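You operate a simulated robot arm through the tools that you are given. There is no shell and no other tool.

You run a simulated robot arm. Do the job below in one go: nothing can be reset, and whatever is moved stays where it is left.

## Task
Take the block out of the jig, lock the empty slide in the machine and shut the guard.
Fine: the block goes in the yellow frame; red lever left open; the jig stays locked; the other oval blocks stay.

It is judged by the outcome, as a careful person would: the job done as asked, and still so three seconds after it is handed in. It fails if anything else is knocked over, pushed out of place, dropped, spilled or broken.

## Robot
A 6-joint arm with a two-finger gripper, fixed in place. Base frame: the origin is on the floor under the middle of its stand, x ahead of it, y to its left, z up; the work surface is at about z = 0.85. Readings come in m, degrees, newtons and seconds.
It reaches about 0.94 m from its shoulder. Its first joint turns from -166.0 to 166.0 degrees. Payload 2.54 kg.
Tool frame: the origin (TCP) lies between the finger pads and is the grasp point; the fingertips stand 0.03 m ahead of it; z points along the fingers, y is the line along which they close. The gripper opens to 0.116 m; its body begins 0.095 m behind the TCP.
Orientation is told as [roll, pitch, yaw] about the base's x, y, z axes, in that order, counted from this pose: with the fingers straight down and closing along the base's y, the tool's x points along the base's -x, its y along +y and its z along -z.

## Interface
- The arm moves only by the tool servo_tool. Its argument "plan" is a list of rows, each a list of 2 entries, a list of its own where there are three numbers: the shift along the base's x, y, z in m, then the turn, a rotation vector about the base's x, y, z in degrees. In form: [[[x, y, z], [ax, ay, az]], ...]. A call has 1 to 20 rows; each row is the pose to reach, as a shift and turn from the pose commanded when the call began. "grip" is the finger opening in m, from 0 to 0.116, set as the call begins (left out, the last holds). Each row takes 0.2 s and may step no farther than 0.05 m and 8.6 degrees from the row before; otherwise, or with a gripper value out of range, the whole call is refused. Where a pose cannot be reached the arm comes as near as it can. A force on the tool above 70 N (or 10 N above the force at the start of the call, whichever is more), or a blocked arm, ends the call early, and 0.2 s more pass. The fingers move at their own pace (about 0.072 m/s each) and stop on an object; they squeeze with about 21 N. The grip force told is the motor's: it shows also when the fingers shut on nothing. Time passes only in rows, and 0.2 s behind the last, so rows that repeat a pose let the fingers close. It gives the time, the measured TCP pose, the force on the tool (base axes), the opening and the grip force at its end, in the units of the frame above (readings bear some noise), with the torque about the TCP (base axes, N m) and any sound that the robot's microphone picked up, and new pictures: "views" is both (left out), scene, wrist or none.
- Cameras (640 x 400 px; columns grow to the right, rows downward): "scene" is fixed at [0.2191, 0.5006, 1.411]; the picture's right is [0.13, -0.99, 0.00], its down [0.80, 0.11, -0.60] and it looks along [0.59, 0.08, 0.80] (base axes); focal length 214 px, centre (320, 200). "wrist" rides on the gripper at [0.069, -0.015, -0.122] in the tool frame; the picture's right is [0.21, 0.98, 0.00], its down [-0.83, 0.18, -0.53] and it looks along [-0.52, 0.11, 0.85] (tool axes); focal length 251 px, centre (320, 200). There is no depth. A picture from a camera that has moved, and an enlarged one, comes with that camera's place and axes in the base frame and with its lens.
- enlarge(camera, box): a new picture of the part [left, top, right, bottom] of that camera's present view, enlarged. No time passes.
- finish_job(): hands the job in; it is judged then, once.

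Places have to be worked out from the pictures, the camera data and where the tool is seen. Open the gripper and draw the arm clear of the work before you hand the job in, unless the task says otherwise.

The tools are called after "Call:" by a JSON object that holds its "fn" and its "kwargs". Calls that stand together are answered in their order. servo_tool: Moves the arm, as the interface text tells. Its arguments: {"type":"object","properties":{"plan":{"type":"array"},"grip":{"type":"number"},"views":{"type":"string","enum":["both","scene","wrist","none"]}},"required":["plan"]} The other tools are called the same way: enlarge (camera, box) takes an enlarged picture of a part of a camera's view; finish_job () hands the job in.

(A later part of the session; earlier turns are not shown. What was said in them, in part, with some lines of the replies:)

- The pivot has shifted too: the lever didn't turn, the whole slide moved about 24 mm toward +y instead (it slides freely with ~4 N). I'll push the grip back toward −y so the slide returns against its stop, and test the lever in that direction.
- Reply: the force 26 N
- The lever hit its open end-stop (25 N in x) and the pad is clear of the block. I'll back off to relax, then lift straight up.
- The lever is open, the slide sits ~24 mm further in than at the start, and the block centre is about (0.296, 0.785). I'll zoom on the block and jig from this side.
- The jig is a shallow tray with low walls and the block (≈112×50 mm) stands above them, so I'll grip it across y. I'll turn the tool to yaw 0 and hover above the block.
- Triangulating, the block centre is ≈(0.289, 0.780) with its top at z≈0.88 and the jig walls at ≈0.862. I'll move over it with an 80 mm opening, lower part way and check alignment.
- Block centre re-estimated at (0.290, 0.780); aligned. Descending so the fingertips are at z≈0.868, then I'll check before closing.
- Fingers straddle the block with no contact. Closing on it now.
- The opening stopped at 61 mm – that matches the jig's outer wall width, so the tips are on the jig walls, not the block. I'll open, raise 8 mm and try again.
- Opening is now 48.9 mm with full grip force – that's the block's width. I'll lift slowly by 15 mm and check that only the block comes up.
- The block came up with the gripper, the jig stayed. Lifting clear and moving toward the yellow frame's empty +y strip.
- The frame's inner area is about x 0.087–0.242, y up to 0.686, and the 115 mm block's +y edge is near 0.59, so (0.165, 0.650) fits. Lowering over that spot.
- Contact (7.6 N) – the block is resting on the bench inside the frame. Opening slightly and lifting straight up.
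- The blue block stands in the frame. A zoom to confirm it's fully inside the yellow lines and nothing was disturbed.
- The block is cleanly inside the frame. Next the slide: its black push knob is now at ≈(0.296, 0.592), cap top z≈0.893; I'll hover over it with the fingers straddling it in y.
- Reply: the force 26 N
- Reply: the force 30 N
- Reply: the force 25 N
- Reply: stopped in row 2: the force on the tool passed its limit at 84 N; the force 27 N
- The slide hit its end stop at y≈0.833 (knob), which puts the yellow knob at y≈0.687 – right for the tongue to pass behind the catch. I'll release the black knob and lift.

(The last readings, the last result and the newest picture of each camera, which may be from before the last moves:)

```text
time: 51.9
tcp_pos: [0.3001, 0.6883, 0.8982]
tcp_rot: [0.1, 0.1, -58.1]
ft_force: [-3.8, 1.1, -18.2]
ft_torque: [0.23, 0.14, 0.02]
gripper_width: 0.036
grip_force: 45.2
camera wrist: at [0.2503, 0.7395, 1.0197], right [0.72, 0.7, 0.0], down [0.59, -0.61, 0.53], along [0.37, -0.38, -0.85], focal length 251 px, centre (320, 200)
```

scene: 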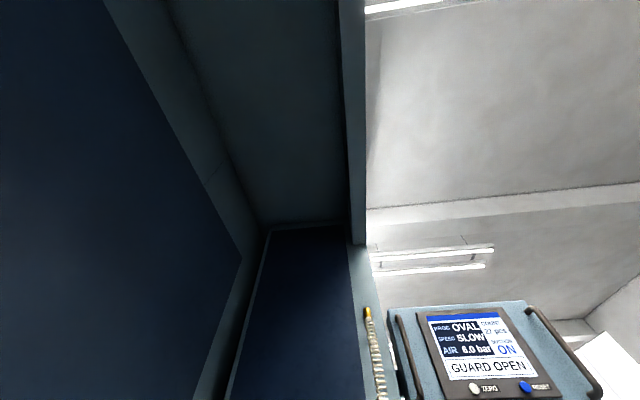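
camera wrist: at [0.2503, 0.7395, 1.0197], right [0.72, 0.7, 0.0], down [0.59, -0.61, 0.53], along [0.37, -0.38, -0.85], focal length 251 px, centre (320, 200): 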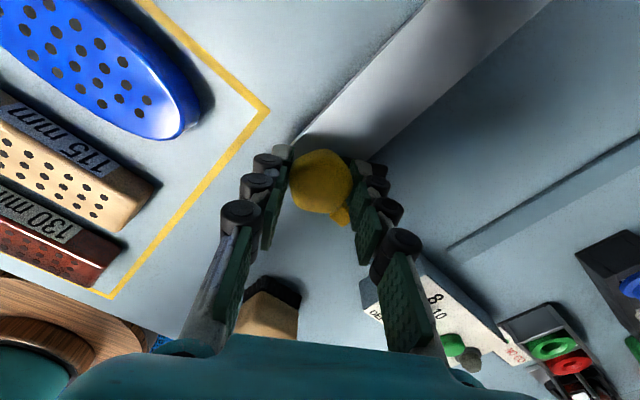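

Torque still small; continuing to −80° and checking for contact with the catch.

Call:
{"fn": "servo_tool", "kwargs": {"plan": [[[0, 0, 0], [0, 0, -8]], [[0, 0, 0], [0, 0, -16]], [[0, 0, 0], [0, 0, -22]]], "views": "wrist"}}

Call:
{"fn": "enlarge", "kwargs": {"camera": "wrist", "box": [240, 110, 440, 250]}}

```text
time: 52.7
tcp_pos: [0.3005, 0.6899, 0.8968]
tcp_rot: [0.0, 0.0, -80.1]
ft_force: [-5.5, -2.7, -23.5]
ft_torque: [0.19, 0.16, -0.02]
gripper_width: 0.0362
grip_force: 44.9
camera wrist: at [0.2726, 0.7544, 1.0198], right [0.93, 0.38, 0.0], down [0.32, -0.78, 0.53], along [0.2, -0.49, -0.85], focal length 251 px, centre (320, 200)
```

wrist: 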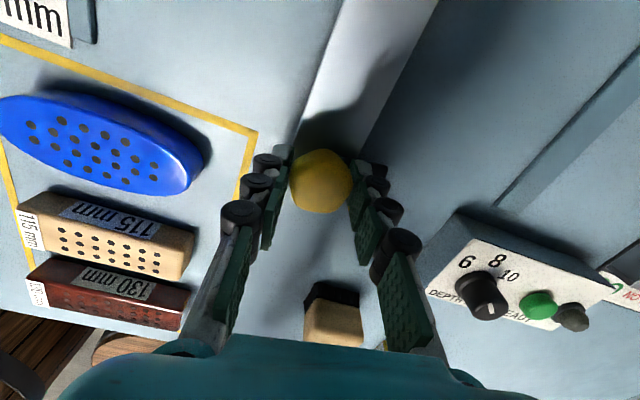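

```text
2.86 times, centred on (340, 180) of wrist
camera zoom: at [0.2726, 0.7544, 1.0198], right [0.93, 0.38, 0.0], down [0.32, -0.78, 0.53], along [0.2, -0.49, -0.85], focal length 718 px, centre (263, 257)
```

zoom: 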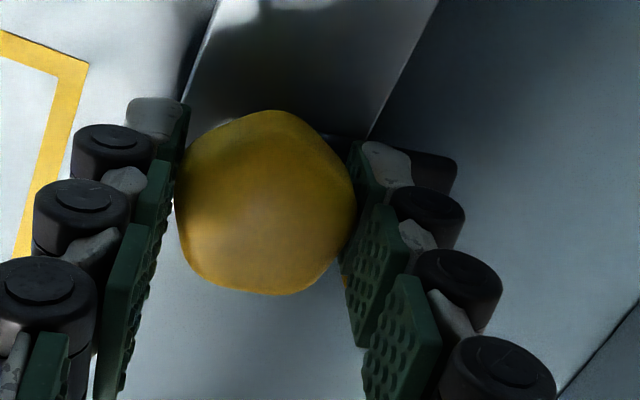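

The tongue now projects beyond the stem on the +x side. Turning the last ~11° until it stops.

Call:
{"fn": "servo_tool", "kwargs": {"plan": [[[0, 0, 0], [0, 0, -5]], [[0, 0, 0], [0, 0, -10]]], "views": "none"}}

Call:
{"fn": "servo_tool", "kwargs": {"plan": [[[0, 0, 0], [0, 0, -3]]], "views": "wrist"}}

```text
time: 53.3
tcp_pos: [0.2993, 0.6885, 0.8984]
tcp_rot: [-0.1, 0.0, -89.5]
ft_force: [-13.6, 0.7, -15.1]
ft_torque: [-0.35, -0.01, 0.0]
gripper_width: 0.0364
grip_force: 45.2
```

```text
time: 53.7
tcp_pos: [0.2999, 0.6883, 0.8983]
tcp_rot: [-0.1, 0.0, -89.6]
ft_force: [-17.1, -0.1, -12.8]
ft_torque: [-0.16, 0.3, 0.01]
gripper_width: 0.0363
grip_force: 45.3
out of reach, approached as far as the arm can: row 1
camera wrist: at [0.2841, 0.7578, 1.02], right [0.98, 0.22, 0.0], down [0.19, -0.82, 0.53], along [0.12, -0.52, -0.85], focal length 251 px, centre (320, 200)
```

wrist: 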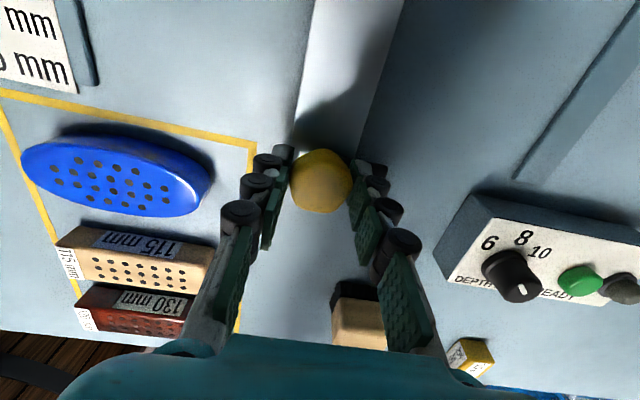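

The wrist reached its own limit at −89.6°, so the tongue has been turned ~90°. Releasing, lifting, and checking the latch.

Call:
{"fn": "servo_tool", "kwargs": {"plan": [[[0, 0, 0], [0, 0, 0]], [[0, 0, 0], [0, 0, 0]], [[0, 0, 0.03], [0, 0, 0]], [[0, 0, 0.07], [0, 0, 0]], [[0, 0, 0.11], [0, 0, 0]]], "grip": 0.06, "views": "both"}}

Call:
{"fn": "enlarge", "kwargs": {"camera": "wrist", "box": [260, 80, 400, 200]}}

Call:
{"fn": "enlarge", "kwargs": {"camera": "scene", "box": [380, 290, 560, 400]}}

```text
time: 54.9
tcp_pos: [0.3004, 0.6887, 1.0082]
tcp_rot: [0.0, 0.1, -89.5]
ft_force: [0.1, -0.3, -0.4]
ft_torque: [0.01, -0.03, -0.01]
gripper_width: 0.06
grip_force: 0.1
camera wrist: at [0.2842, 0.7576, 1.1304], right [0.97, 0.22, 0.0], down [0.19, -0.82, 0.53], along [0.12, -0.52, -0.85], focal length 251 px, centre (320, 200)
```

scene: 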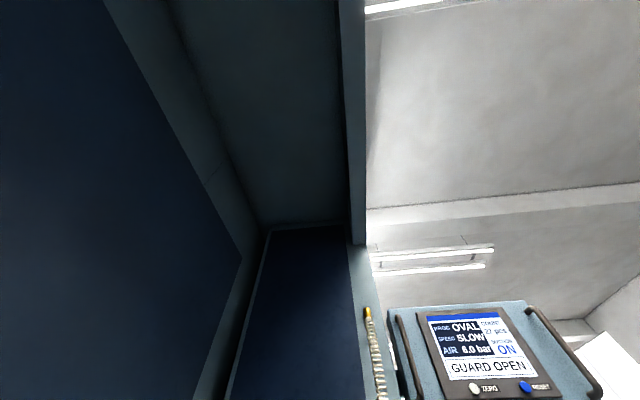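
wrist: 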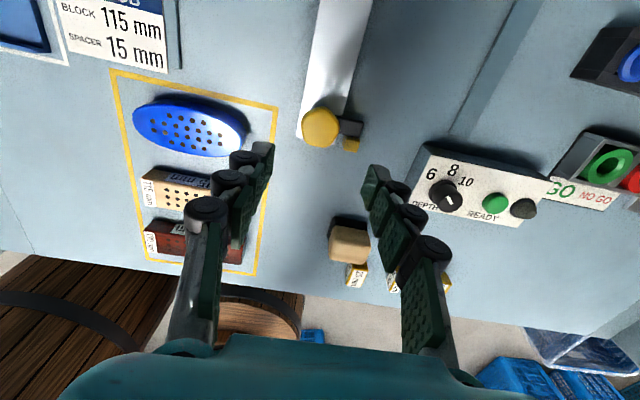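

```text
3.33 times, centred on (330, 140) of wrist
camera zoom: at [0.2842, 0.7576, 1.1304], right [0.97, 0.22, 0.0], down [0.19, -0.82, 0.53], along [0.12, -0.52, -0.85], focal length 838 px, centre (287, 400)
```

zoom: 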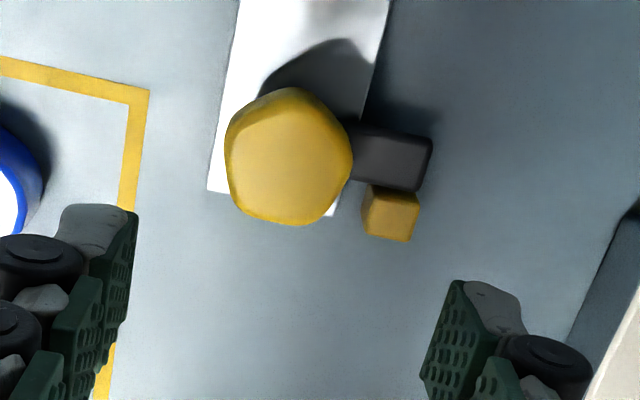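

```text
3.56 times, centred on (470, 345) of scene
camera zoom: at [0.2191, 0.5006, 1.411], right [0.13, -0.99, 0.0], down [0.8, 0.11, -0.6], along [0.59, 0.08, 0.8], focal length 763 px, centre (-213, -316)
```

zoom: 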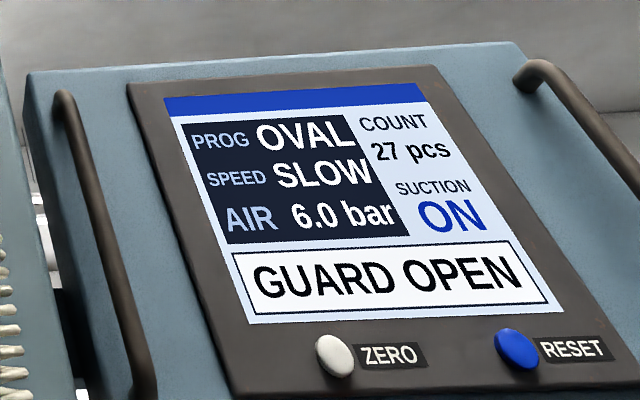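

The black tongue is now turned to +x, right behind the yellow catch – the slide is locked in. Display still says GUARD OPEN. Now I'll back off and turn the camera toward the guard and its handle.

Call:
{"fn": "servo_tool", "kwargs": {"plan": [[[0, -0.01, 0.02], [0, 0, 8]], [[0, -0.03, 0.04], [0, 0, 16]], [[0, -0.05, 0.06], [0, 0, 24]], [[0, -0.07, 0.08], [0, 0, 32]], [[0, -0.09, 0.1], [0, 0, 40]], [[0, -0.11, 0.11], [0, 0, 48]], [[0, -0.13, 0.11], [0, 0, 56]], [[0, -0.15, 0.11], [0, 0, 64]], [[0, -0.16, 0.11], [0, 0, 72]], [[0, -0.17, 0.11], [0, 0, 80]], [[0, -0.18, 0.11], [0, 0, 88]], [[0, -0.19, 0.11], [0, 0, 96]], [[0, -0.19, 0.11], [0, 0, 104]], [[0, -0.19, 0.11], [0, 0, 112]], [[0, -0.19, 0.11], [0, 0, 120]], [[0, -0.19, 0.11], [0, 0, 128]]], "views": "wrist"}}

```text
time: 58.3
tcp_pos: [0.2996, 0.499, 1.1186]
tcp_rot: [0.0, 0.2, 38.5]
ft_force: [-0.2, -0.3, -0.1]
ft_torque: [0.03, 0.01, -0.01]
gripper_width: 0.0599
grip_force: 0.1
camera wrist: at [0.2555, 0.4438, 1.2403], right [-0.78, 0.63, 0.0], down [0.53, 0.66, 0.53], along [0.34, 0.41, -0.85], focal length 251 px, centre (320, 200)
```

wrist: 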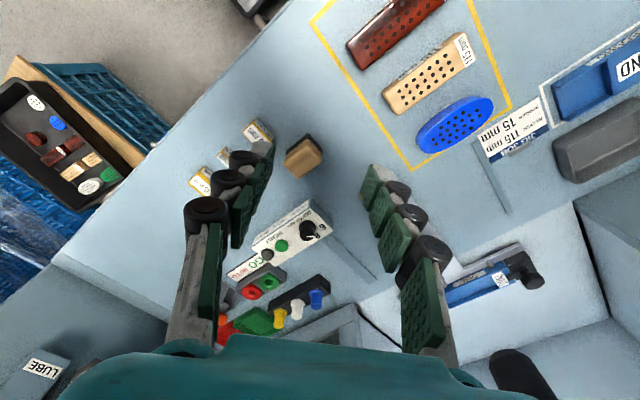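

Call:
{"fn": "servo_tool", "kwargs": {"plan": [[[-0.01, -0.01, 0], [6.2, -5.1, 0]], [[-0.02, -0.02, 0], [12.4, -10.2, 0]], [[-0.03, -0.03, 0], [18.5, -15.3, 0]], [[-0.04, -0.04, 0], [24.7, -20.3, 0]], [[-0.05, -0.05, 0], [29.3, -24.2, 0]]], "grip": 0.116, "views": "wrist"}}

```text
time: 59.5
tcp_pos: [0.2499, 0.449, 1.1177]
tcp_rot: [9.3, -37.1, 35.2]
ft_force: [0.3, 0.9, -0.4]
ft_torque: [-0.05, -0.05, 0.0]
gripper_width: 0.1162
grip_force: 0.0
camera wrist: at [0.1669, 0.3473, 1.1703], right [-0.77, 0.63, 0.0], down [0.21, 0.26, 0.94], along [0.6, 0.73, -0.34], focal length 251 px, centre (320, 200)
```

wrist: 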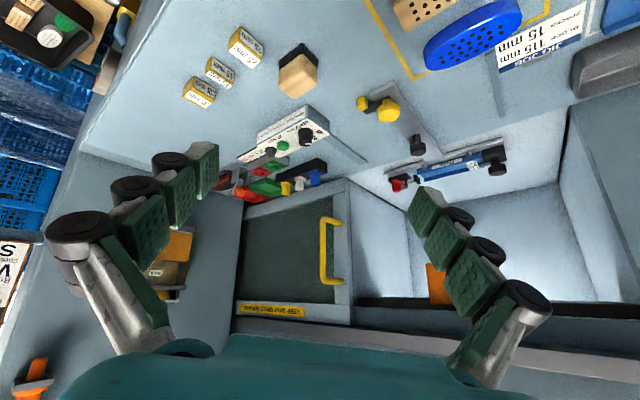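

Now the whole guard and its yellow C-handle are visible. Zooming in.

Call:
{"fn": "enlarge", "kwargs": {"camera": "wrist", "box": [210, 160, 430, 340]}}

Call:
{"fn": "enlarge", "kwargs": {"camera": "wrist", "box": [340, 80, 540, 220]}}

```text
2.22 times, centred on (320, 250) of wrist
camera zoom: at [0.1669, 0.3473, 1.1703], right [-0.77, 0.63, 0.0], down [0.21, 0.26, 0.94], along [0.6, 0.73, -0.34], focal length 559 px, centre (320, 89)
```

zoom: 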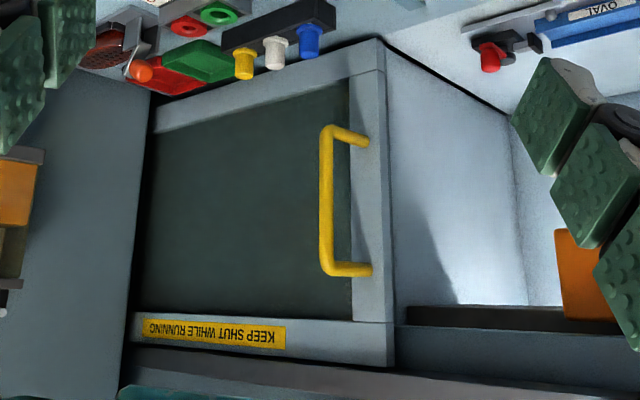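

```text
2.86 times, centred on (440, 150) of wrist
camera zoom: at [0.1669, 0.3473, 1.1703], right [-0.77, 0.63, 0.0], down [0.21, 0.26, 0.94], along [0.6, 0.73, -0.34], focal length 718 px, centre (-23, 343)
```

zoom: 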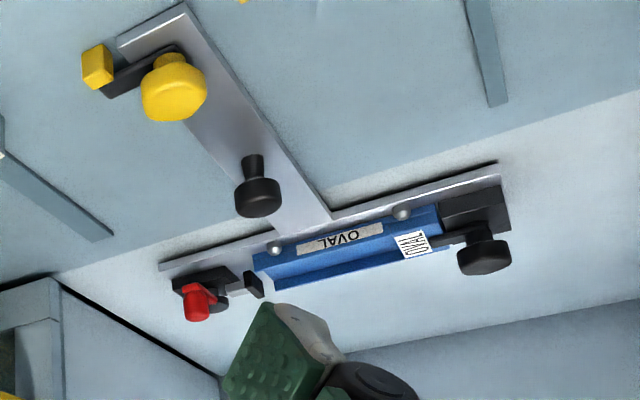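

The handle is a vertical bar at about (0.541, 0.812), z≈1.0–1.147, standing ~7 cm off the guard (face y≈0.888); the guard slides toward −x on its rail. I need fingers nearly horizontal with closing axis horizontal; first undo this tilt so I can set the heading properly.

Call:
{"fn": "servo_tool", "kwargs": {"plan": [[[0, 0, 0], [-6.2, 5.1, 0]], [[0, 0, 0], [-12.4, 10.2, 0]], [[0, 0, 0], [-18.5, 15.3, 0]], [[0, 0, 0], [-24.7, 20.3, 0]], [[0, 0, 0], [-29.3, 24.2, 0]]], "views": "none"}}

Call:
{"fn": "servo_tool", "kwargs": {"plan": [[[0, 0, 0], [0, 0, 6]], [[0, 0, 0], [0, 0, 12]], [[0, 0, 0], [0, 0, 17.5]]], "grip": 0.08, "views": "none"}}

```text
time: 60.7
tcp_pos: [0.2501, 0.4486, 1.1188]
tcp_rot: [-0.1, 0.2, 38.4]
ft_force: [0.0, -0.3, 0.5]
ft_torque: [0.03, -0.06, 0.02]
gripper_width: 0.1158
grip_force: 0.1
```

```text
time: 61.5
tcp_pos: [0.2505, 0.4485, 1.1191]
tcp_rot: [0.0, 0.0, 55.8]
ft_force: [0.8, 0.0, 0.5]
ft_torque: [-0.04, -0.02, 0.0]
gripper_width: 0.08
grip_force: 0.0
```

Call:
{"fn": "servo_tool", "kwargs": {"plan": [[[0.012, 0.014, -0.004], [6.2, -4.2, 0]], [[0.024, 0.028, -0.008], [12.4, -8.4, 0]], [[0.036, 0.042, -0.012], [18.6, -12.6, 0]], [[0.048, 0.056, -0.016], [24.8, -16.8, 0]], [[0.06, 0.07, -0.02], [31.0, -21.0, 0]], [[0.072, 0.084, -0.024], [37.2, -25.2, 0]], [[0.084, 0.098, -0.028], [43.4, -29.4, 0]], [[0.096, 0.112, -0.032], [49.6, -33.6, 0]], [[0.108, 0.126, -0.036], [55.8, -37.8, 0]], [[0.12, 0.14, -0.04], [62.0, -42.0, 0]]], "views": "wrist"}}

```text
time: 63.7
tcp_pos: [0.3708, 0.5882, 1.0783]
tcp_rot: [0.0, -74.9, 55.9]
ft_force: [0.2, -0.9, -0.2]
ft_torque: [0.05, -0.02, 0.0]
gripper_width: 0.0801
grip_force: 0.2
camera wrist: at [0.3064, 0.4669, 1.0436], right [-0.84, 0.5, -0.21], down [-0.32, -0.15, 0.94], along [0.44, 0.85, 0.28], focal length 251 px, centre (320, 200)
```

wrist: 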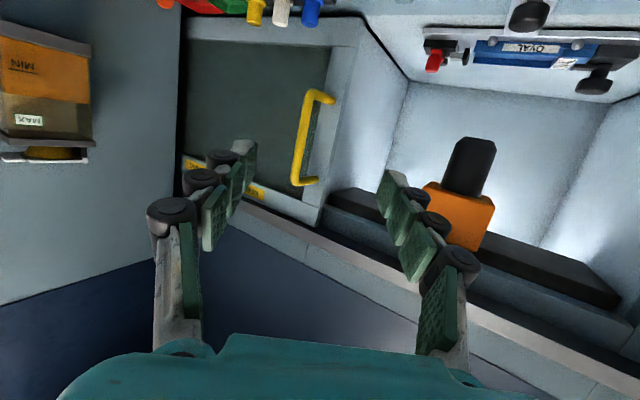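

Good view: handle bar confirmed at ≈(0.542, 0.811), z 1.00–1.14. Moving to a pre-grasp pose about 9 cm short of the bar.

Call:
{"fn": "servo_tool", "kwargs": {"plan": [[[0.024, 0.03, 0.0], [0, 0, 0]], [[0.049, 0.06, 0.0], [0, 0, 0]], [[0.073, 0.09, 0.0], [0, 0, 0]], [[0.098, 0.12, 0.0], [0, 0, 0]], [[0.122, 0.15, 0.0], [0, 0, 0]]], "views": "wrist"}}

```text
time: 64.9
tcp_pos: [0.4918, 0.7389, 1.0787]
tcp_rot: [-0.1, -74.8, 55.9]
ft_force: [-0.4, 0.3, 0.6]
ft_torque: [-0.02, -0.01, -0.02]
gripper_width: 0.0799
grip_force: 0.0
camera wrist: at [0.4281, 0.6176, 1.0435], right [-0.84, 0.5, -0.21], down [-0.32, -0.15, 0.94], along [0.44, 0.85, 0.28], focal length 251 px, centre (320, 200)
```

wrist: 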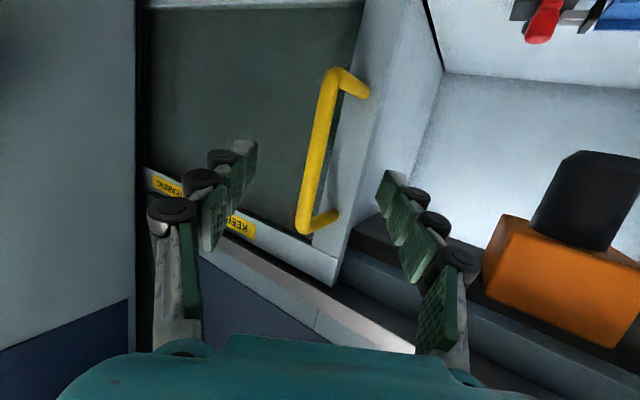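

The bar is centred between the open fingers. Advancing 5 cm along the finger direction and checking reach.

Call:
{"fn": "servo_tool", "kwargs": {"plan": [[[0.012, 0.014, -0.004], [0, 0, 0]], [[0.022, 0.028, -0.008], [0, 0, 0]], [[0.031, 0.042, -0.012], [0, 0, 0]]], "views": "wrist"}}

```text
time: 65.7
tcp_pos: [0.5231, 0.7799, 1.0666]
tcp_rot: [-0.1, -74.8, 55.9]
ft_force: [0.1, 0.1, 0.5]
ft_torque: [0.02, 0.0, 0.02]
gripper_width: 0.0798
grip_force: 0.0
camera wrist: at [0.4596, 0.6595, 1.0314], right [-0.84, 0.5, -0.21], down [-0.32, -0.15, 0.94], along [0.44, 0.85, 0.28], focal length 251 px, centre (320, 200)
```

wrist: 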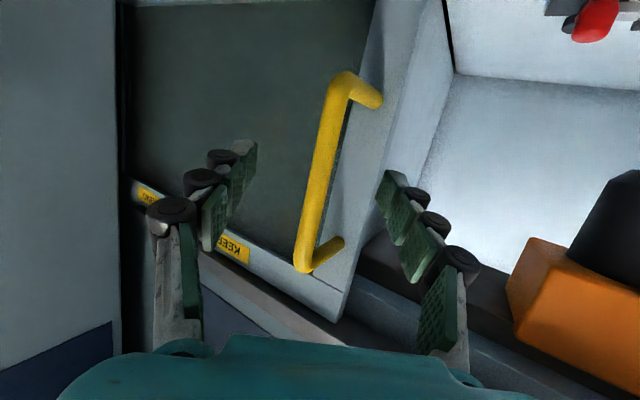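

Reached without trouble (radial 0.94). Advancing a further 18 mm so the bar lies between the pads.

Call:
{"fn": "servo_tool", "kwargs": {"plan": [[[0.005, 0.008, -0.002], [0, 0, 0]], [[0.01, 0.0155, -0.005], [0, 0, 0]]], "views": "wrist"}}

```text
time: 66.3
tcp_pos: [0.5341, 0.7969, 1.0619]
tcp_rot: [0.0, -74.9, 56.0]
ft_force: [0.5, 0.1, 0.5]
ft_torque: [0.03, -0.02, 0.0]
gripper_width: 0.08
grip_force: 0.0
camera wrist: at [0.4695, 0.6754, 1.0264], right [-0.84, 0.5, -0.21], down [-0.32, -0.15, 0.94], along [0.44, 0.85, 0.28], focal length 251 px, centre (320, 200)
```

wrist: 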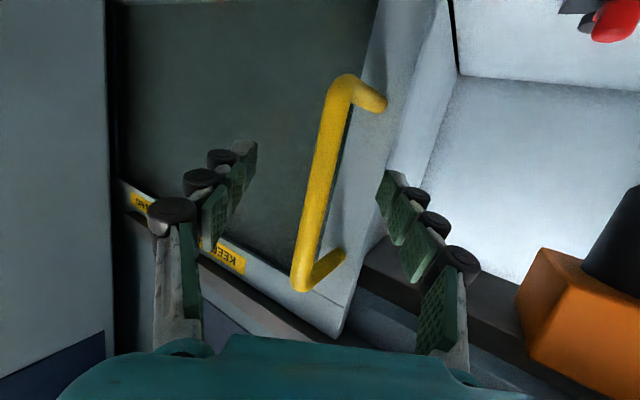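

The bar is centred between the pads. Closing on it.

Call:
{"fn": "servo_tool", "kwargs": {"plan": [[[0, 0, 0], [0, 0, 0]], [[0, 0, 0], [0, 0, 0]], [[0, 0, 0], [0, 0, 0]], [[0, 0, 0], [0, 0, 0]]], "grip": 0.005, "views": "wrist"}}

```text
time: 67.3
tcp_pos: [0.5305, 0.7949, 1.0605]
tcp_rot: [0.1, -74.9, 55.9]
ft_force: [-31.5, -26.7, -4.6]
ft_torque: [0.24, 0.14, 0.54]
gripper_width: 0.006
grip_force: 0.6
camera wrist: at [0.4665, 0.6737, 1.0273], right [-0.84, 0.5, -0.21], down [-0.32, -0.15, 0.94], along [0.44, 0.85, 0.28], focal length 251 px, centre (320, 200)
```

wrist: 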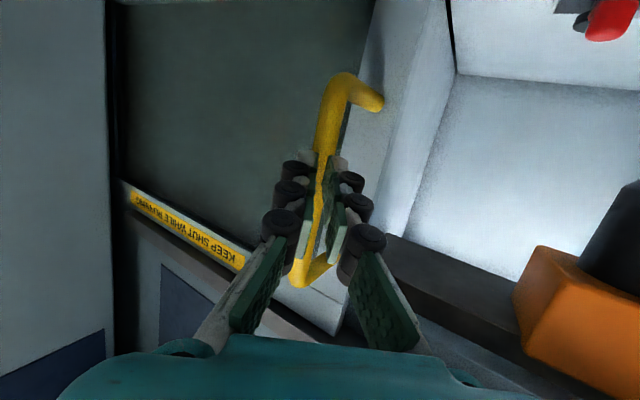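

The fingers closed to 6 mm in front of the bar – it's a bit farther than I estimated. Opening and advancing a further ~2 cm.

Call:
{"fn": "servo_tool", "kwargs": {"plan": [[[0, 0, 0], [0, 0, 0]], [[0, 0, 0], [0, 0, 0]], [[0.003, 0.004, -0.001], [0, 0, 0]], [[0.009, 0.012, -0.003], [0, 0, 0]], [[0.013, 0.019, -0.005], [0, 0, 0]]], "grip": 0.08, "views": "wrist"}}

```text
time: 68.5
tcp_pos: [0.5468, 0.815, 1.0567]
tcp_rot: [-0.2, -74.8, 56.0]
ft_force: [0.2, -0.3, 0.6]
ft_torque: [0.04, 0.0, 0.02]
gripper_width: 0.0799
grip_force: 0.1
camera wrist: at [0.4823, 0.6941, 1.0218], right [-0.84, 0.5, -0.21], down [-0.32, -0.15, 0.94], along [0.44, 0.85, 0.28], focal length 251 px, centre (320, 200)
```

wrist: 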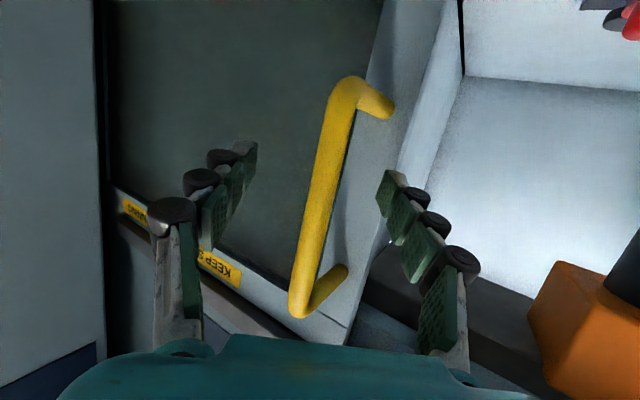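

Reach is fine. Advancing 6 mm more and closing.

Call:
{"fn": "servo_tool", "kwargs": {"plan": [[[0.003, 0.005, -0.001], [0, 0, 0]], [[0.003, 0.005, -0.001], [0, 0, 0]]], "views": "none"}}

Call:
{"fn": "servo_tool", "kwargs": {"plan": [[[0, 0, 0], [0, 0, 0]], [[0, 0, 0], [0, 0, 0]], [[0, 0, 0], [0, 0, 0]], [[0, 0, 0], [0, 0, 0]]], "grip": 0.005, "views": "wrist"}}

```text
time: 69.1
tcp_pos: [0.5501, 0.8198, 1.0556]
tcp_rot: [-0.1, -74.9, 55.9]
ft_force: [0.7, 0.0, 0.5]
ft_torque: [-0.01, 0.04, 0.02]
gripper_width: 0.0799
grip_force: 0.1
```

```text
time: 70.1
tcp_pos: [0.5483, 0.8216, 1.0549]
tcp_rot: [0.0, -74.8, 56.2]
ft_force: [-10.2, 13.5, -0.4]
ft_torque: [0.09, 0.04, 0.16]
gripper_width: 0.0145
grip_force: 40.6
camera wrist: at [0.4837, 0.7007, 1.0202], right [-0.84, 0.5, -0.21], down [-0.32, -0.15, 0.94], along [0.44, 0.85, 0.28], focal length 251 px, centre (320, 200)
```

wrist: 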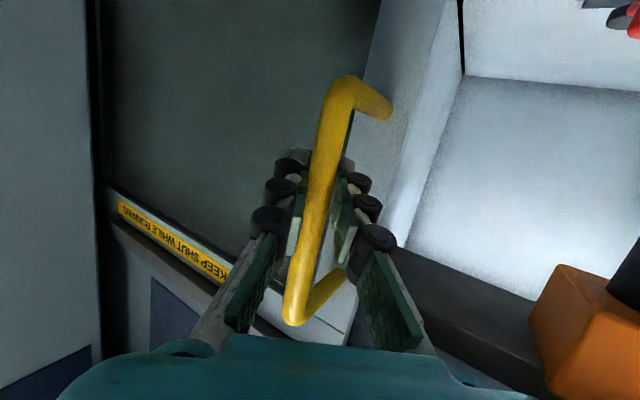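

The handle is gripped (14.5 mm). Pulling the guard toward −x, first 4 cm, watching the force.

Call:
{"fn": "servo_tool", "kwargs": {"plan": [[[-0.01, 0, 0], [0, 0, 0]], [[-0.02, 0, 0], [0, 0, 0]], [[-0.03, 0, 0], [0, 0, 0]], [[-0.04, 0, 0], [0, 0, 0]]], "views": "wrist"}}

```text
time: 71.1
tcp_pos: [0.5079, 0.8228, 1.0556]
tcp_rot: [-0.1, -74.9, 56.0]
ft_force: [0.3, 36.9, 14.4]
ft_torque: [0.29, -0.05, 0.09]
gripper_width: 0.0144
grip_force: 40.8
camera wrist: at [0.4441, 0.7006, 1.0202], right [-0.84, 0.5, -0.21], down [-0.32, -0.15, 0.94], along [0.44, 0.85, 0.28], focal length 251 px, centre (320, 200)
```

wrist: 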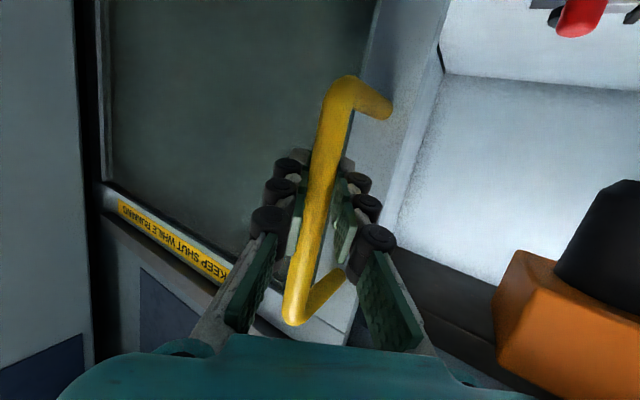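

The guard follows. There's a 37 N side load in y, so I'll ease +y by 5 mm while continuing −x.

Call:
{"fn": "servo_tool", "kwargs": {"plan": [[[0, 0.004, 0.001], [0, 0, 0]], [[-0.015, 0.005, 0.001], [0, 0, 0]], [[-0.03, 0.005, 0.001], [0, 0, 0]], [[-0.045, 0.005, 0.001], [0, 0, 0]], [[-0.06, 0.005, 0.001], [0, 0, 0]]], "views": "wrist"}}

```text
time: 72.3
tcp_pos: [0.448, 0.8248, 1.0561]
tcp_rot: [0.1, -74.8, 55.9]
ft_force: [0.5, -13.4, -16.7]
ft_torque: [-0.55, 0.21, -0.01]
gripper_width: 0.0157
grip_force: 41.2
camera wrist: at [0.3849, 0.705, 1.0213], right [-0.84, 0.5, -0.21], down [-0.32, -0.15, 0.94], along [0.44, 0.85, 0.28], focal length 251 px, centre (320, 200)
```

wrist: 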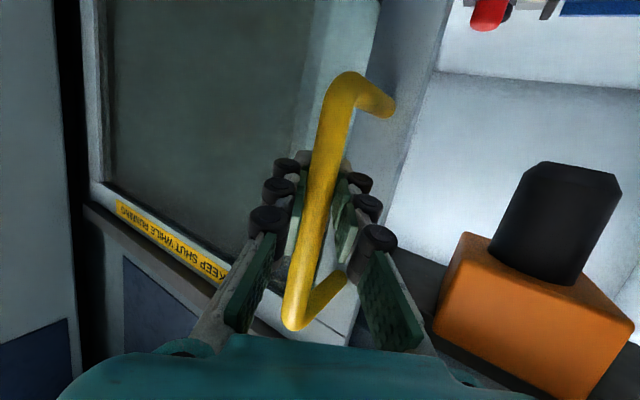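

The guard slides easily (moved 10 cm). Continuing another 15 cm with a small relaxation.

Call:
{"fn": "servo_tool", "kwargs": {"plan": [[[-0.01, -0.0015, -0.0005], [0, 0, 0]], [[-0.035, -0.0015, -0.0005], [0, 0, 0]], [[-0.06, -0.0015, -0.0005], [0, 0, 0]], [[-0.085, -0.0015, -0.0005], [0, 0, 0]], [[-0.11, -0.0015, -0.0005], [0, 0, 0]], [[-0.135, -0.0015, -0.0005], [0, 0, 0]], [[-0.15, -0.0015, -0.0005], [0, 0, 0]]], "views": "wrist"}}

```text
time: 73.9
tcp_pos: [0.2987, 0.8239, 1.057]
tcp_rot: [-0.3, -74.8, 56.3]
ft_force: [0.6, 28.3, 29.8]
ft_torque: [0.1, -0.26, -0.01]
gripper_width: 0.0145
grip_force: 40.2
camera wrist: at [0.2347, 0.703, 1.0213], right [-0.84, 0.5, -0.21], down [-0.32, -0.15, 0.94], along [0.44, 0.85, 0.28], focal length 251 px, centre (320, 200)
```

wrist: 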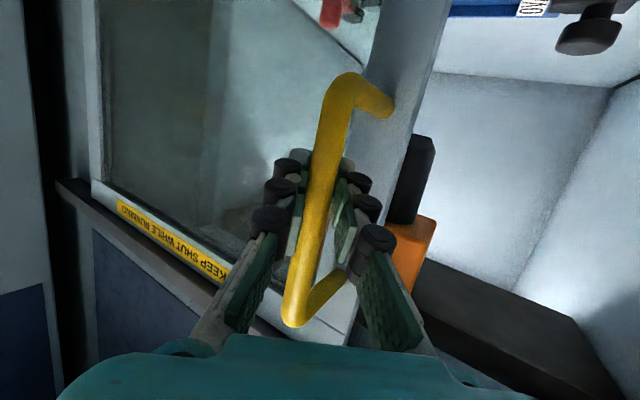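

Call:
{"fn": "servo_tool", "kwargs": {"plan": [[[-0.01, 0.001, 0.0004], [0, 0, 0]], [[-0.035, 0.001, 0.0004], [0, 0, 0]], [[-0.06, 0.001, 0.0004], [0, 0, 0]], [[-0.085, 0.001, 0.0004], [0, 0, 0]], [[-0.11, 0.001, 0.0004], [0, 0, 0]], [[-0.125, 0.001, 0.0004], [0, 0, 0]]], "views": "both"}}

```text
time: 75.3
tcp_pos: [0.1736, 0.8237, 1.0555]
tcp_rot: [0.0, -74.8, 55.9]
ft_force: [-1.1, 1.7, -0.3]
ft_torque: [-0.13, -0.27, -0.04]
gripper_width: 0.0144
grip_force: 41.2
camera wrist: at [0.1095, 0.7029, 1.0213], right [-0.84, 0.5, -0.21], down [-0.32, -0.14, 0.94], along [0.44, 0.85, 0.28], focal length 251 px, centre (320, 200)
```

scene: 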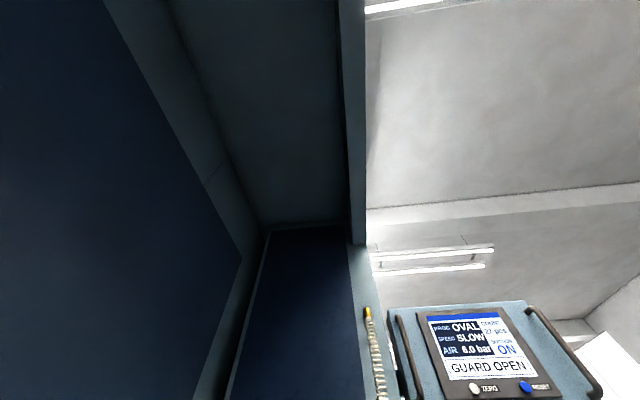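
wrist: 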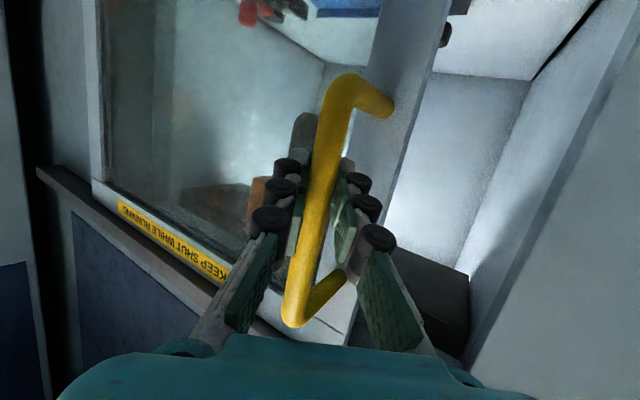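

Only ~9 cm of opening left. Continuing slowly.

Call:
{"fn": "servo_tool", "kwargs": {"plan": [[[-0.015, 0, 0], [0, 0, 0]], [[-0.03, 0, 0], [0, 0, 0]], [[-0.045, 0, 0], [0, 0, 0]], [[-0.06, 0, 0], [0, 0, 0]]], "views": "both"}}

```text
time: 76.3
tcp_pos: [0.1127, 0.8231, 1.056]
tcp_rot: [-0.2, -74.8, 56.1]
ft_force: [-2.1, 0.0, 3.9]
ft_torque: [-0.26, -0.15, -0.04]
gripper_width: 0.0144
grip_force: 41.1
camera wrist: at [0.0488, 0.7028, 1.0211], right [-0.84, 0.5, -0.21], down [-0.32, -0.15, 0.94], along [0.44, 0.85, 0.28], focal length 251 px, centre (320, 200)
```

scene: 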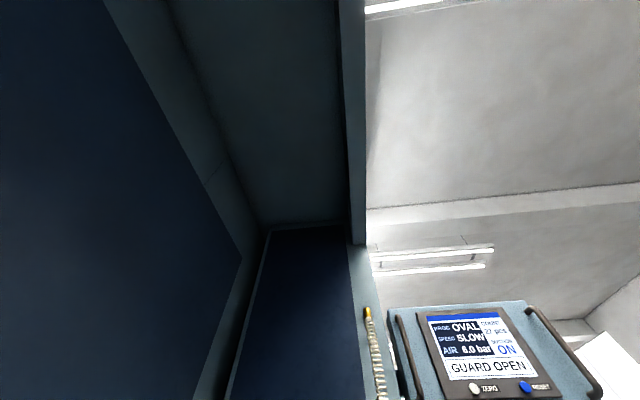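
wrist: 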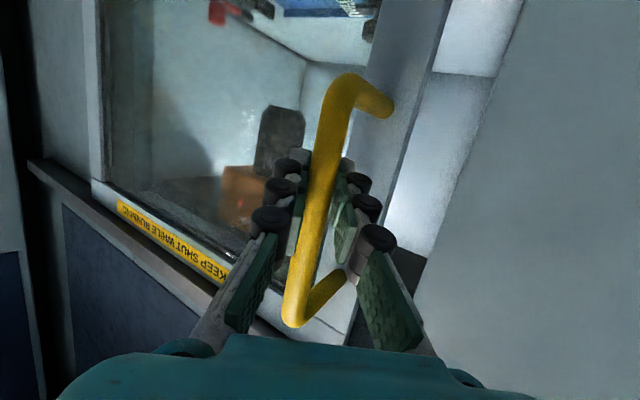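

A gap of a few cm remains. Continuing in small steps to the stop.

Call:
{"fn": "servo_tool", "kwargs": {"plan": [[[-0.01, 0, 0], [0, 0, 0]], [[-0.02, 0, 0], [0, 0, 0]], [[-0.03, 0, 0], [0, 0, 0]]], "views": "both"}}

```text
time: 77.1
tcp_pos: [0.0846, 0.8246, 1.0563]
tcp_rot: [0.0, -74.9, 55.8]
ft_force: [-0.1, -14.6, -3.3]
ft_torque: [-0.11, -0.21, -0.01]
gripper_width: 0.0143
grip_force: 40.6
camera wrist: at [0.0199, 0.7029, 1.0212], right [-0.84, 0.5, -0.21], down [-0.32, -0.15, 0.94], along [0.44, 0.85, 0.28], focal length 251 px, centre (320, 200)
```

scene: 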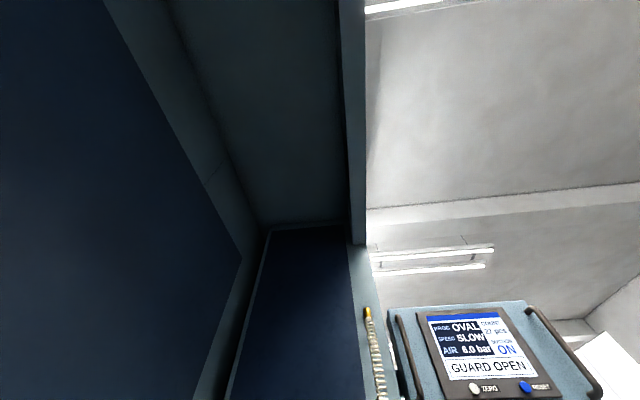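
wrist: 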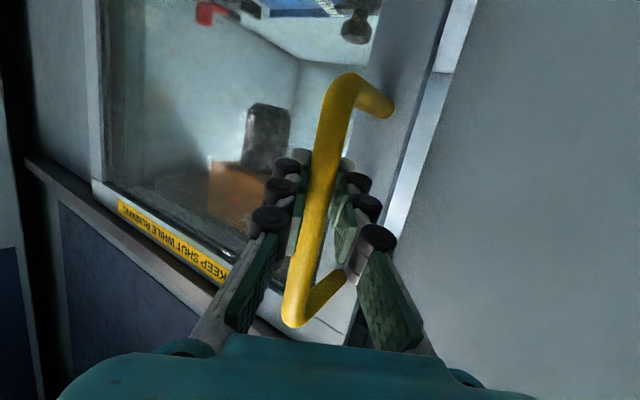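

Gap is now about 1–2 cm. Continuing in 5 mm steps.

Call:
{"fn": "servo_tool", "kwargs": {"plan": [[[-0.005, -0.0005, 0], [0, 0, 0]], [[-0.01, -0.0005, 0], [0, 0, 0]], [[-0.015, -0.0005, 0], [0, 0, 0]]], "views": "both"}}

```text
time: 77.9
tcp_pos: [0.0702, 0.8237, 1.0561]
tcp_rot: [0.1, -74.8, 55.9]
ft_force: [1.7, -11.3, -12.5]
ft_torque: [-0.06, -0.26, -0.03]
gripper_width: 0.0145
grip_force: 40.2
camera wrist: at [0.005, 0.7029, 1.0212], right [-0.84, 0.5, -0.21], down [-0.32, -0.15, 0.94], along [0.44, 0.85, 0.28], focal length 251 px, centre (320, 200)
```

scene: 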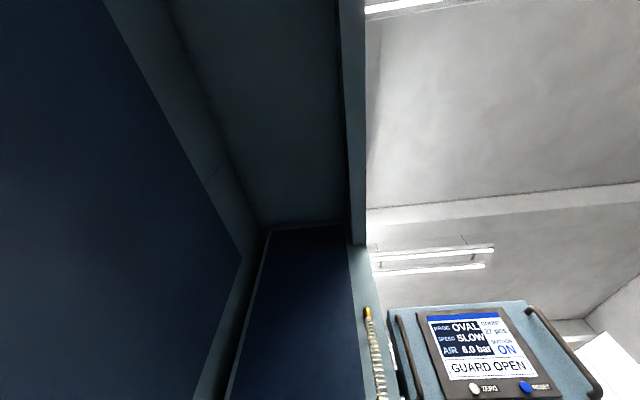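
wrist: 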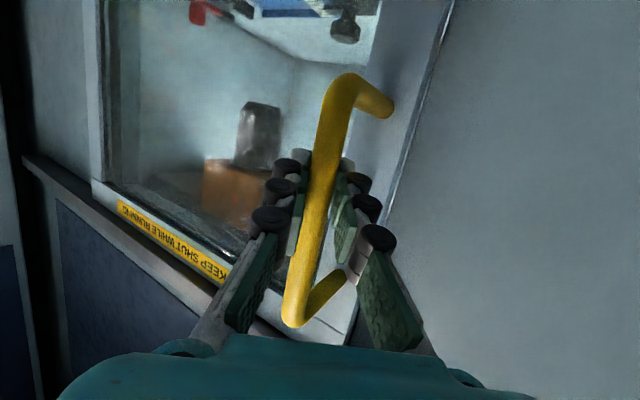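

Visually nearly shut but the display still says GUARD OPEN. Continuing toward the stop.

Call:
{"fn": "servo_tool", "kwargs": {"plan": [[[-0.004, -0.0005, 0], [0, 0, 0]], [[-0.008, -0.0005, 0], [0, 0, 0]], [[-0.012, -0.0005, 0], [0, 0, 0]]], "views": "both"}}

```text
time: 78.7
tcp_pos: [0.0558, 0.8234, 1.0562]
tcp_rot: [0.1, -74.9, 55.9]
ft_force: [-3.7, -12.2, -17.4]
ft_torque: [-0.18, -0.19, 0.01]
gripper_width: 0.0144
grip_force: 40.9
camera wrist: at [-0.0077, 0.7029, 1.0213], right [-0.84, 0.5, -0.21], down [-0.32, -0.15, 0.94], along [0.44, 0.85, 0.28], focal length 251 px, centre (320, 200)
```

scene: 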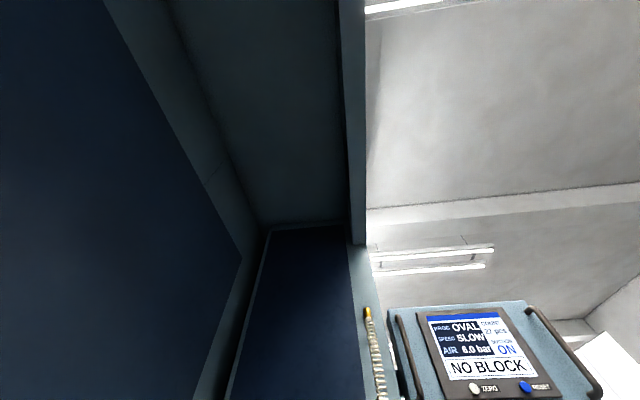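
wrist: 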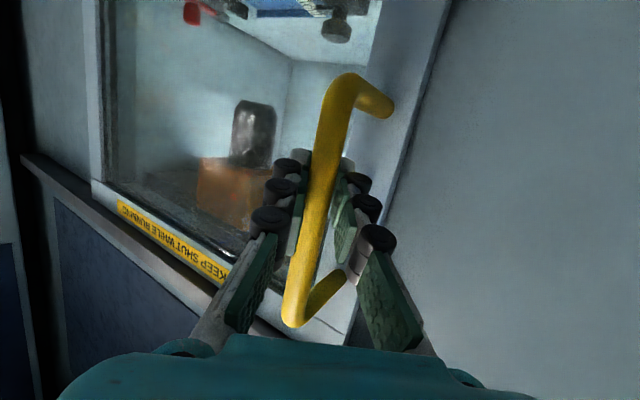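

The display changed to "NO BLOCK" – guard registered shut (and no complaint about the slide). I'll nudge a few mm more to seat it against its stop.

Call:
{"fn": "servo_tool", "kwargs": {"plan": [[[-0.003, -0.0005, 0], [0, 0, 0]], [[-0.006, -0.0005, 0], [0, 0, 0]]], "views": "both"}}

```text
time: 79.3
tcp_pos: [0.0506, 0.8235, 1.0562]
tcp_rot: [-0.1, -74.8, 55.9]
ft_force: [-4.5, -5.9, -14.3]
ft_torque: [-0.45, 0.04, -0.02]
gripper_width: 0.0143
grip_force: 41.3
camera wrist: at [-0.0135, 0.7029, 1.0212], right [-0.84, 0.5, -0.21], down [-0.32, -0.15, 0.94], along [0.44, 0.85, 0.28], focal length 251 px, centre (320, 200)
```

scene: 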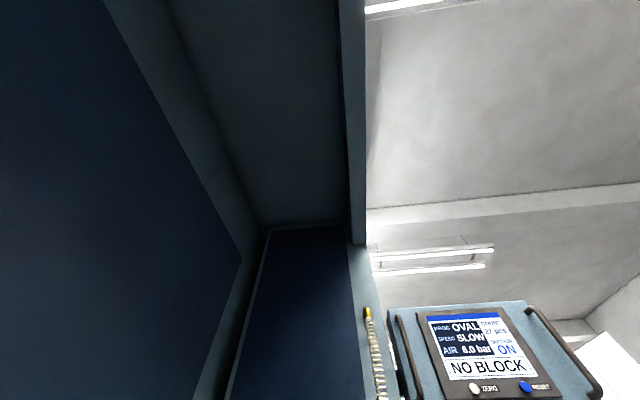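
wrist: 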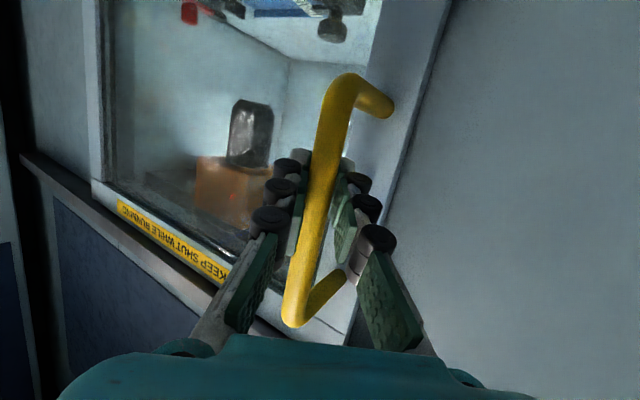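

Call:
{"fn": "servo_tool", "kwargs": {"plan": [[[-0.003, 0, -0.0003], [0, 0, 0]], [[-0.006, 0, -0.0003], [0, 0, 0]]], "views": "none"}}

Call:
{"fn": "servo_tool", "kwargs": {"plan": [[[-0.003, 0, 0], [0, 0, 0]]], "views": "none"}}

```text
time: 79.9
tcp_pos: [0.0497, 0.824, 1.0563]
tcp_rot: [-0.2, -74.8, 55.8]
ft_force: [15.1, 1.8, -7.3]
ft_torque: [-0.05, -0.21, 0.03]
gripper_width: 0.0146
grip_force: 40.4
```

```text
time: 80.3
tcp_pos: [0.0492, 0.8242, 1.0553]
tcp_rot: [-0.1, -74.8, 55.5]
ft_force: [39.9, 3.6, -5.8]
ft_torque: [0.31, -0.55, 0.11]
gripper_width: 0.0147
grip_force: 40.8
```

The guard is against its stop (force 40 N, no more motion). Relaxing the load, then opening the fingers.

Call:
{"fn": "servo_tool", "kwargs": {"plan": [[[0.004, 0, 0], [0, 0, 0]], [[0.005, 0, 0], [0, 0, 0]]], "views": "none"}}

Call:
{"fn": "servo_tool", "kwargs": {"plan": [[[0, 0, 0], [0, 0, 0]], [[0, 0, 0], [0, 0, 0]], [[0, 0, 0], [0, 0, 0]], [[0, 0, 0], [0, 0, 0]]], "grip": 0.08, "views": "both"}}

```text
time: 80.9
tcp_pos: [0.049, 0.8237, 1.0555]
tcp_rot: [0.0, -74.8, 55.8]
ft_force: [31.0, 7.4, 3.3]
ft_torque: [-0.12, -0.32, -0.04]
gripper_width: 0.0145
grip_force: 40.6
```

```text
time: 81.9
tcp_pos: [0.0471, 0.823, 1.0568]
tcp_rot: [-0.1, -74.8, 55.9]
ft_force: [0.9, 0.3, -0.1]
ft_torque: [0.06, -0.03, 0.0]
gripper_width: 0.0801
grip_force: 0.0
camera wrist: at [-0.0171, 0.7023, 1.0211], right [-0.84, 0.5, -0.21], down [-0.32, -0.15, 0.94], along [0.44, 0.85, 0.28], focal length 251 px, centre (320, 200)
```

scene: 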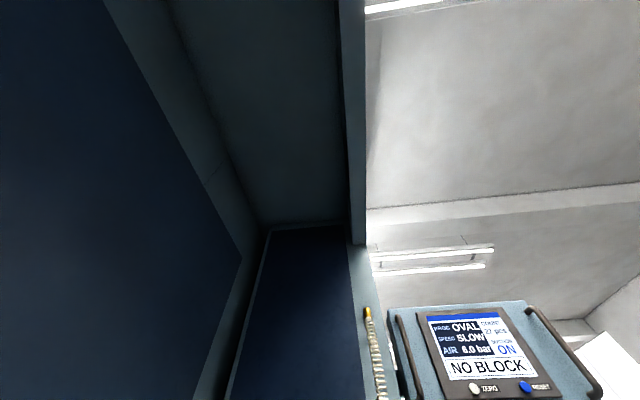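
wrist: 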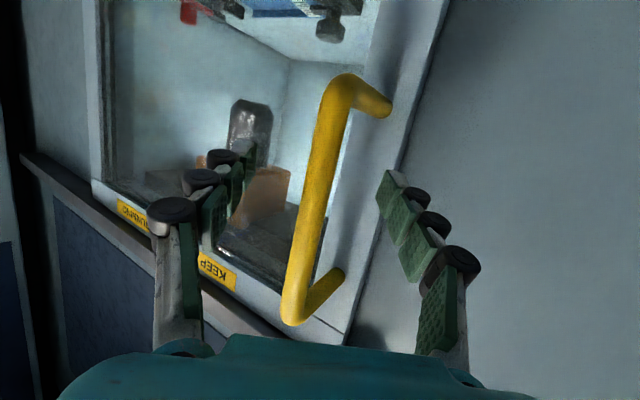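

Guard shut, display "NO BLOCK", fingers clear of the bar. Retracting straight back along the finger direction.

Call:
{"fn": "servo_tool", "kwargs": {"plan": [[[-0.013, -0.02, 0.0065], [0, 0, 0]], [[-0.027, -0.04, 0.013], [0, 0, 0]], [[-0.04, -0.06, 0.0195], [0, 0, 0]], [[-0.054, -0.08, 0.026], [0, 0, 0]], [[-0.054, -0.11, 0.04], [0, 0, 0]], [[-0.044, -0.15, 0.055], [0, 0, 0]], [[-0.034, -0.19, 0.07], [0, 0, 0]]], "views": "both"}}

```text
time: 83.5
tcp_pos: [0.0143, 0.6312, 1.1266]
tcp_rot: [-0.1, -74.8, 56.0]
ft_force: [-0.9, 1.3, -0.3]
ft_torque: [-0.01, 0.0, -0.06]
gripper_width: 0.0797
grip_force: 0.1
camera wrist: at [-0.0505, 0.5113, 1.0905], right [-0.84, 0.5, -0.21], down [-0.32, -0.15, 0.94], along [0.44, 0.85, 0.28], focal length 251 px, centre (320, 200)
```

scene: 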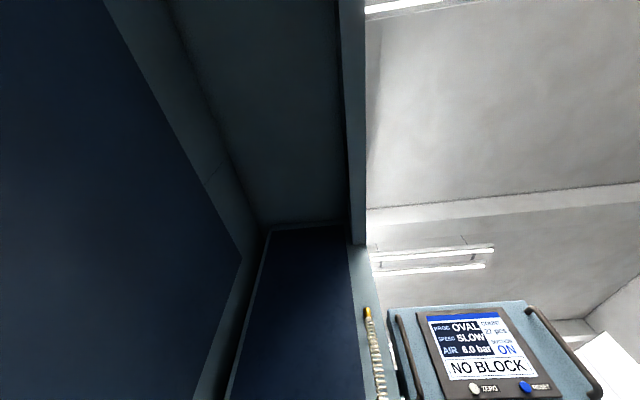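
wrist: 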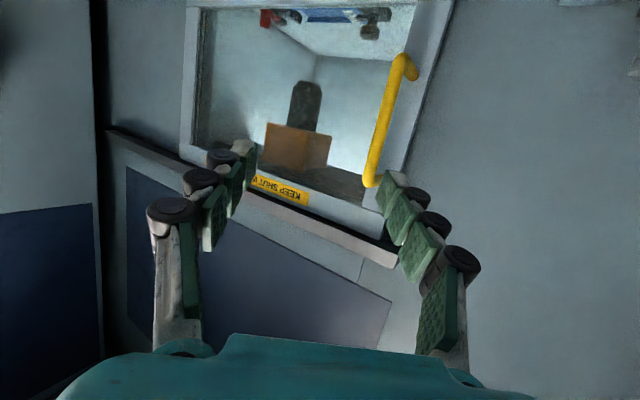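

Guard is closed. Tilting the tool back down and retreating to check the whole bench.

Call:
{"fn": "servo_tool", "kwargs": {"plan": [[[0.008, -0.02, 0.012], [-6.2, 4.2, 0]], [[0.016, -0.04, 0.024], [-12.4, 8.4, 0]], [[0.024, -0.06, 0.036], [-18.6, 12.6, 0]], [[0.032, -0.08, 0.048], [-24.8, 16.8, 0]], [[0.04, -0.1, 0.06], [-31.0, 21.0, 0]], [[0.048, -0.12, 0.072], [-37.2, 25.2, 0]], [[0.056, -0.14, 0.084], [-43.4, 29.4, 0]], [[0.064, -0.16, 0.096], [-49.6, 33.6, 0]], [[0.072, -0.18, 0.108], [-55.8, 37.8, 0]], [[0.08, -0.2, 0.12], [-62.0, 42.0, 0]]], "grip": 0.116, "views": "wrist"}}

```text
time: 85.7
tcp_pos: [0.0921, 0.4331, 1.2465]
tcp_rot: [0.0, 0.3, 55.9]
ft_force: [-0.8, 0.3, 0.1]
ft_torque: [0.01, -0.01, 0.02]
gripper_width: 0.1161
grip_force: 0.1
camera wrist: at [0.0665, 0.3673, 1.3682], right [-0.93, 0.37, 0.0], down [0.31, 0.79, 0.53], along [0.2, 0.49, -0.85], focal length 251 px, centre (320, 200)
```

wrist: 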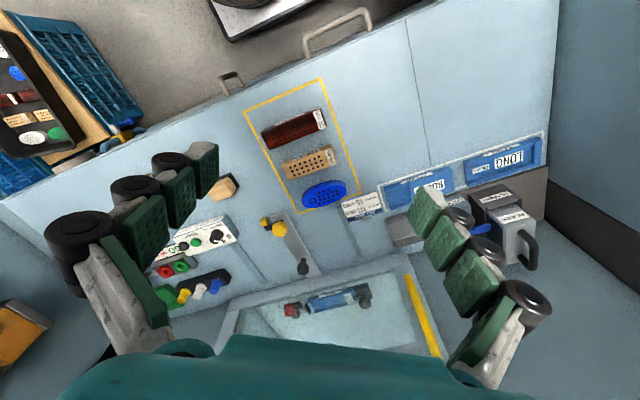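

Call:
{"fn": "enlarge", "kwargs": {"camera": "wrist", "box": [230, 70, 400, 220]}}

Call:
{"fn": "enlarge", "kwargs": {"camera": "wrist", "box": [220, 200, 440, 350]}}

Call:
{"fn": "enlarge", "kwargs": {"camera": "scene", "box": [380, 290, 560, 400]}}

Call:
{"fn": "enlarge", "kwargs": {"camera": "wrist", "box": [120, 160, 270, 310]}}

```text
2.67 times, centred on (315, 145) of wrist
camera zoom: at [0.0665, 0.3673, 1.3682], right [-0.93, 0.37, 0.0], down [0.31, 0.79, 0.53], along [0.2, 0.49, -0.85], focal length 670 px, centre (333, 347)
```

zoom: 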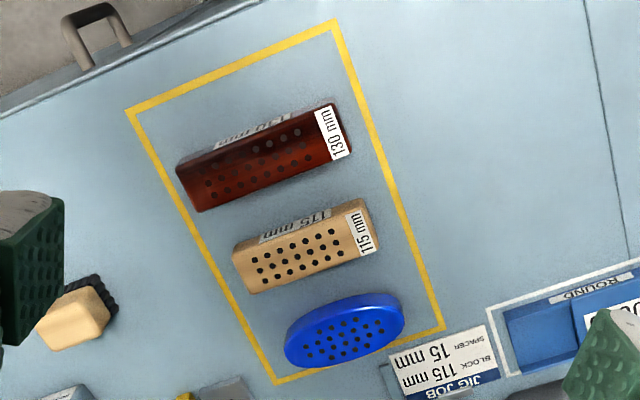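

```text
2.67 times, centred on (330, 275) of wrist
camera zoom: at [0.0665, 0.3673, 1.3682], right [-0.93, 0.37, 0.0], down [0.31, 0.79, 0.53], along [0.2, 0.49, -0.85], focal length 670 px, centre (293, 0)
```

zoom: 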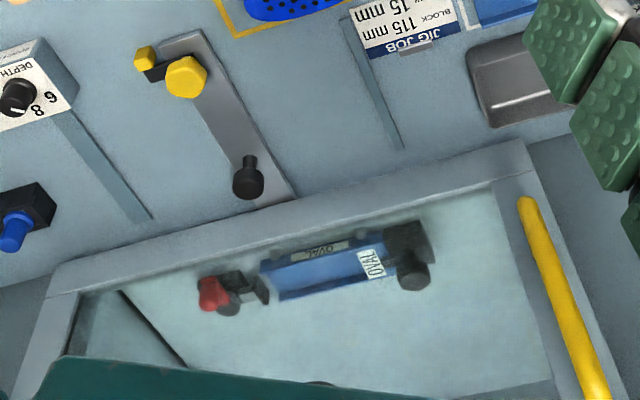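

```text
3.56 times, centred on (470, 345) of scene
camera zoom: at [0.2191, 0.5006, 1.411], right [0.13, -0.99, 0.0], down [0.8, 0.11, -0.6], along [0.59, 0.08, 0.8], focal length 763 px, centre (-213, -316)
```

zoom: 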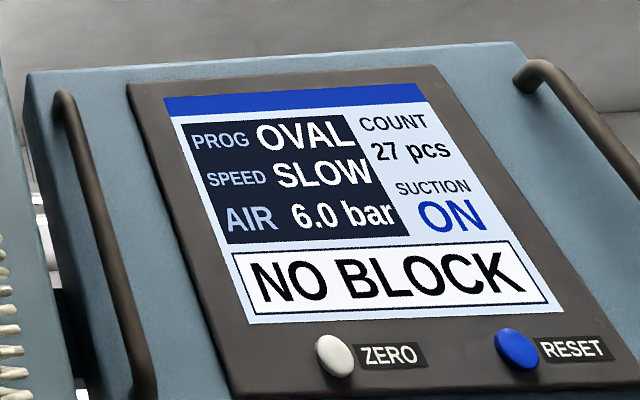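

```text
2.67 times, centred on (195, 235) of wrist
camera zoom: at [0.0665, 0.3673, 1.3682], right [-0.93, 0.37, 0.0], down [0.31, 0.79, 0.53], along [0.2, 0.49, -0.85], focal length 670 px, centre (653, 107)
```

zoom: 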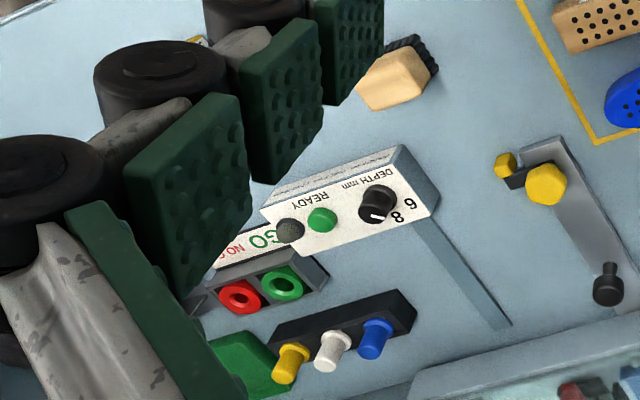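

The block stands inside the yellow frame and the empty slide is in, with its tongue behind the catch. The red lever is open, the jig is still clamped, and the guard is shut. The display reads "NO BLOCK", the gripper is open and the arm is clear, so I'm handing the job in.

Call:
{"fn": "finish_job", "kwargs": {}}

```text
The job is handed in.
```

The job is done and handed in: the block is out of the jig, the empty slide is locked in the machine, and the guard is shut. No verdict came back when I handed it in.

- **Block:** it stands inside the yellow frame, next to the 130 mm and 115 mm blocks, which I did not touch.
- **Red lever:** I swung it to its open stop and left it there.
- **Slide:** I pushed it in to its end stop, then turned the yellow knob about 90° so its tongue sits behind the yellow catch. When I first tested the red lever in the wrong direction, the slide moved in about 24 mm early, with no harm done.
- **Jig:** it stayed clamped in the slide. I did not move its black lever.
- **Guard:** I pulled it shut against its stop. The machine display changed from "GUARD OPEN" to "NO BLOCK".

The gripper is open and the arm is clear of the work. I saw nothing knocked over or out of place in the last pictures.
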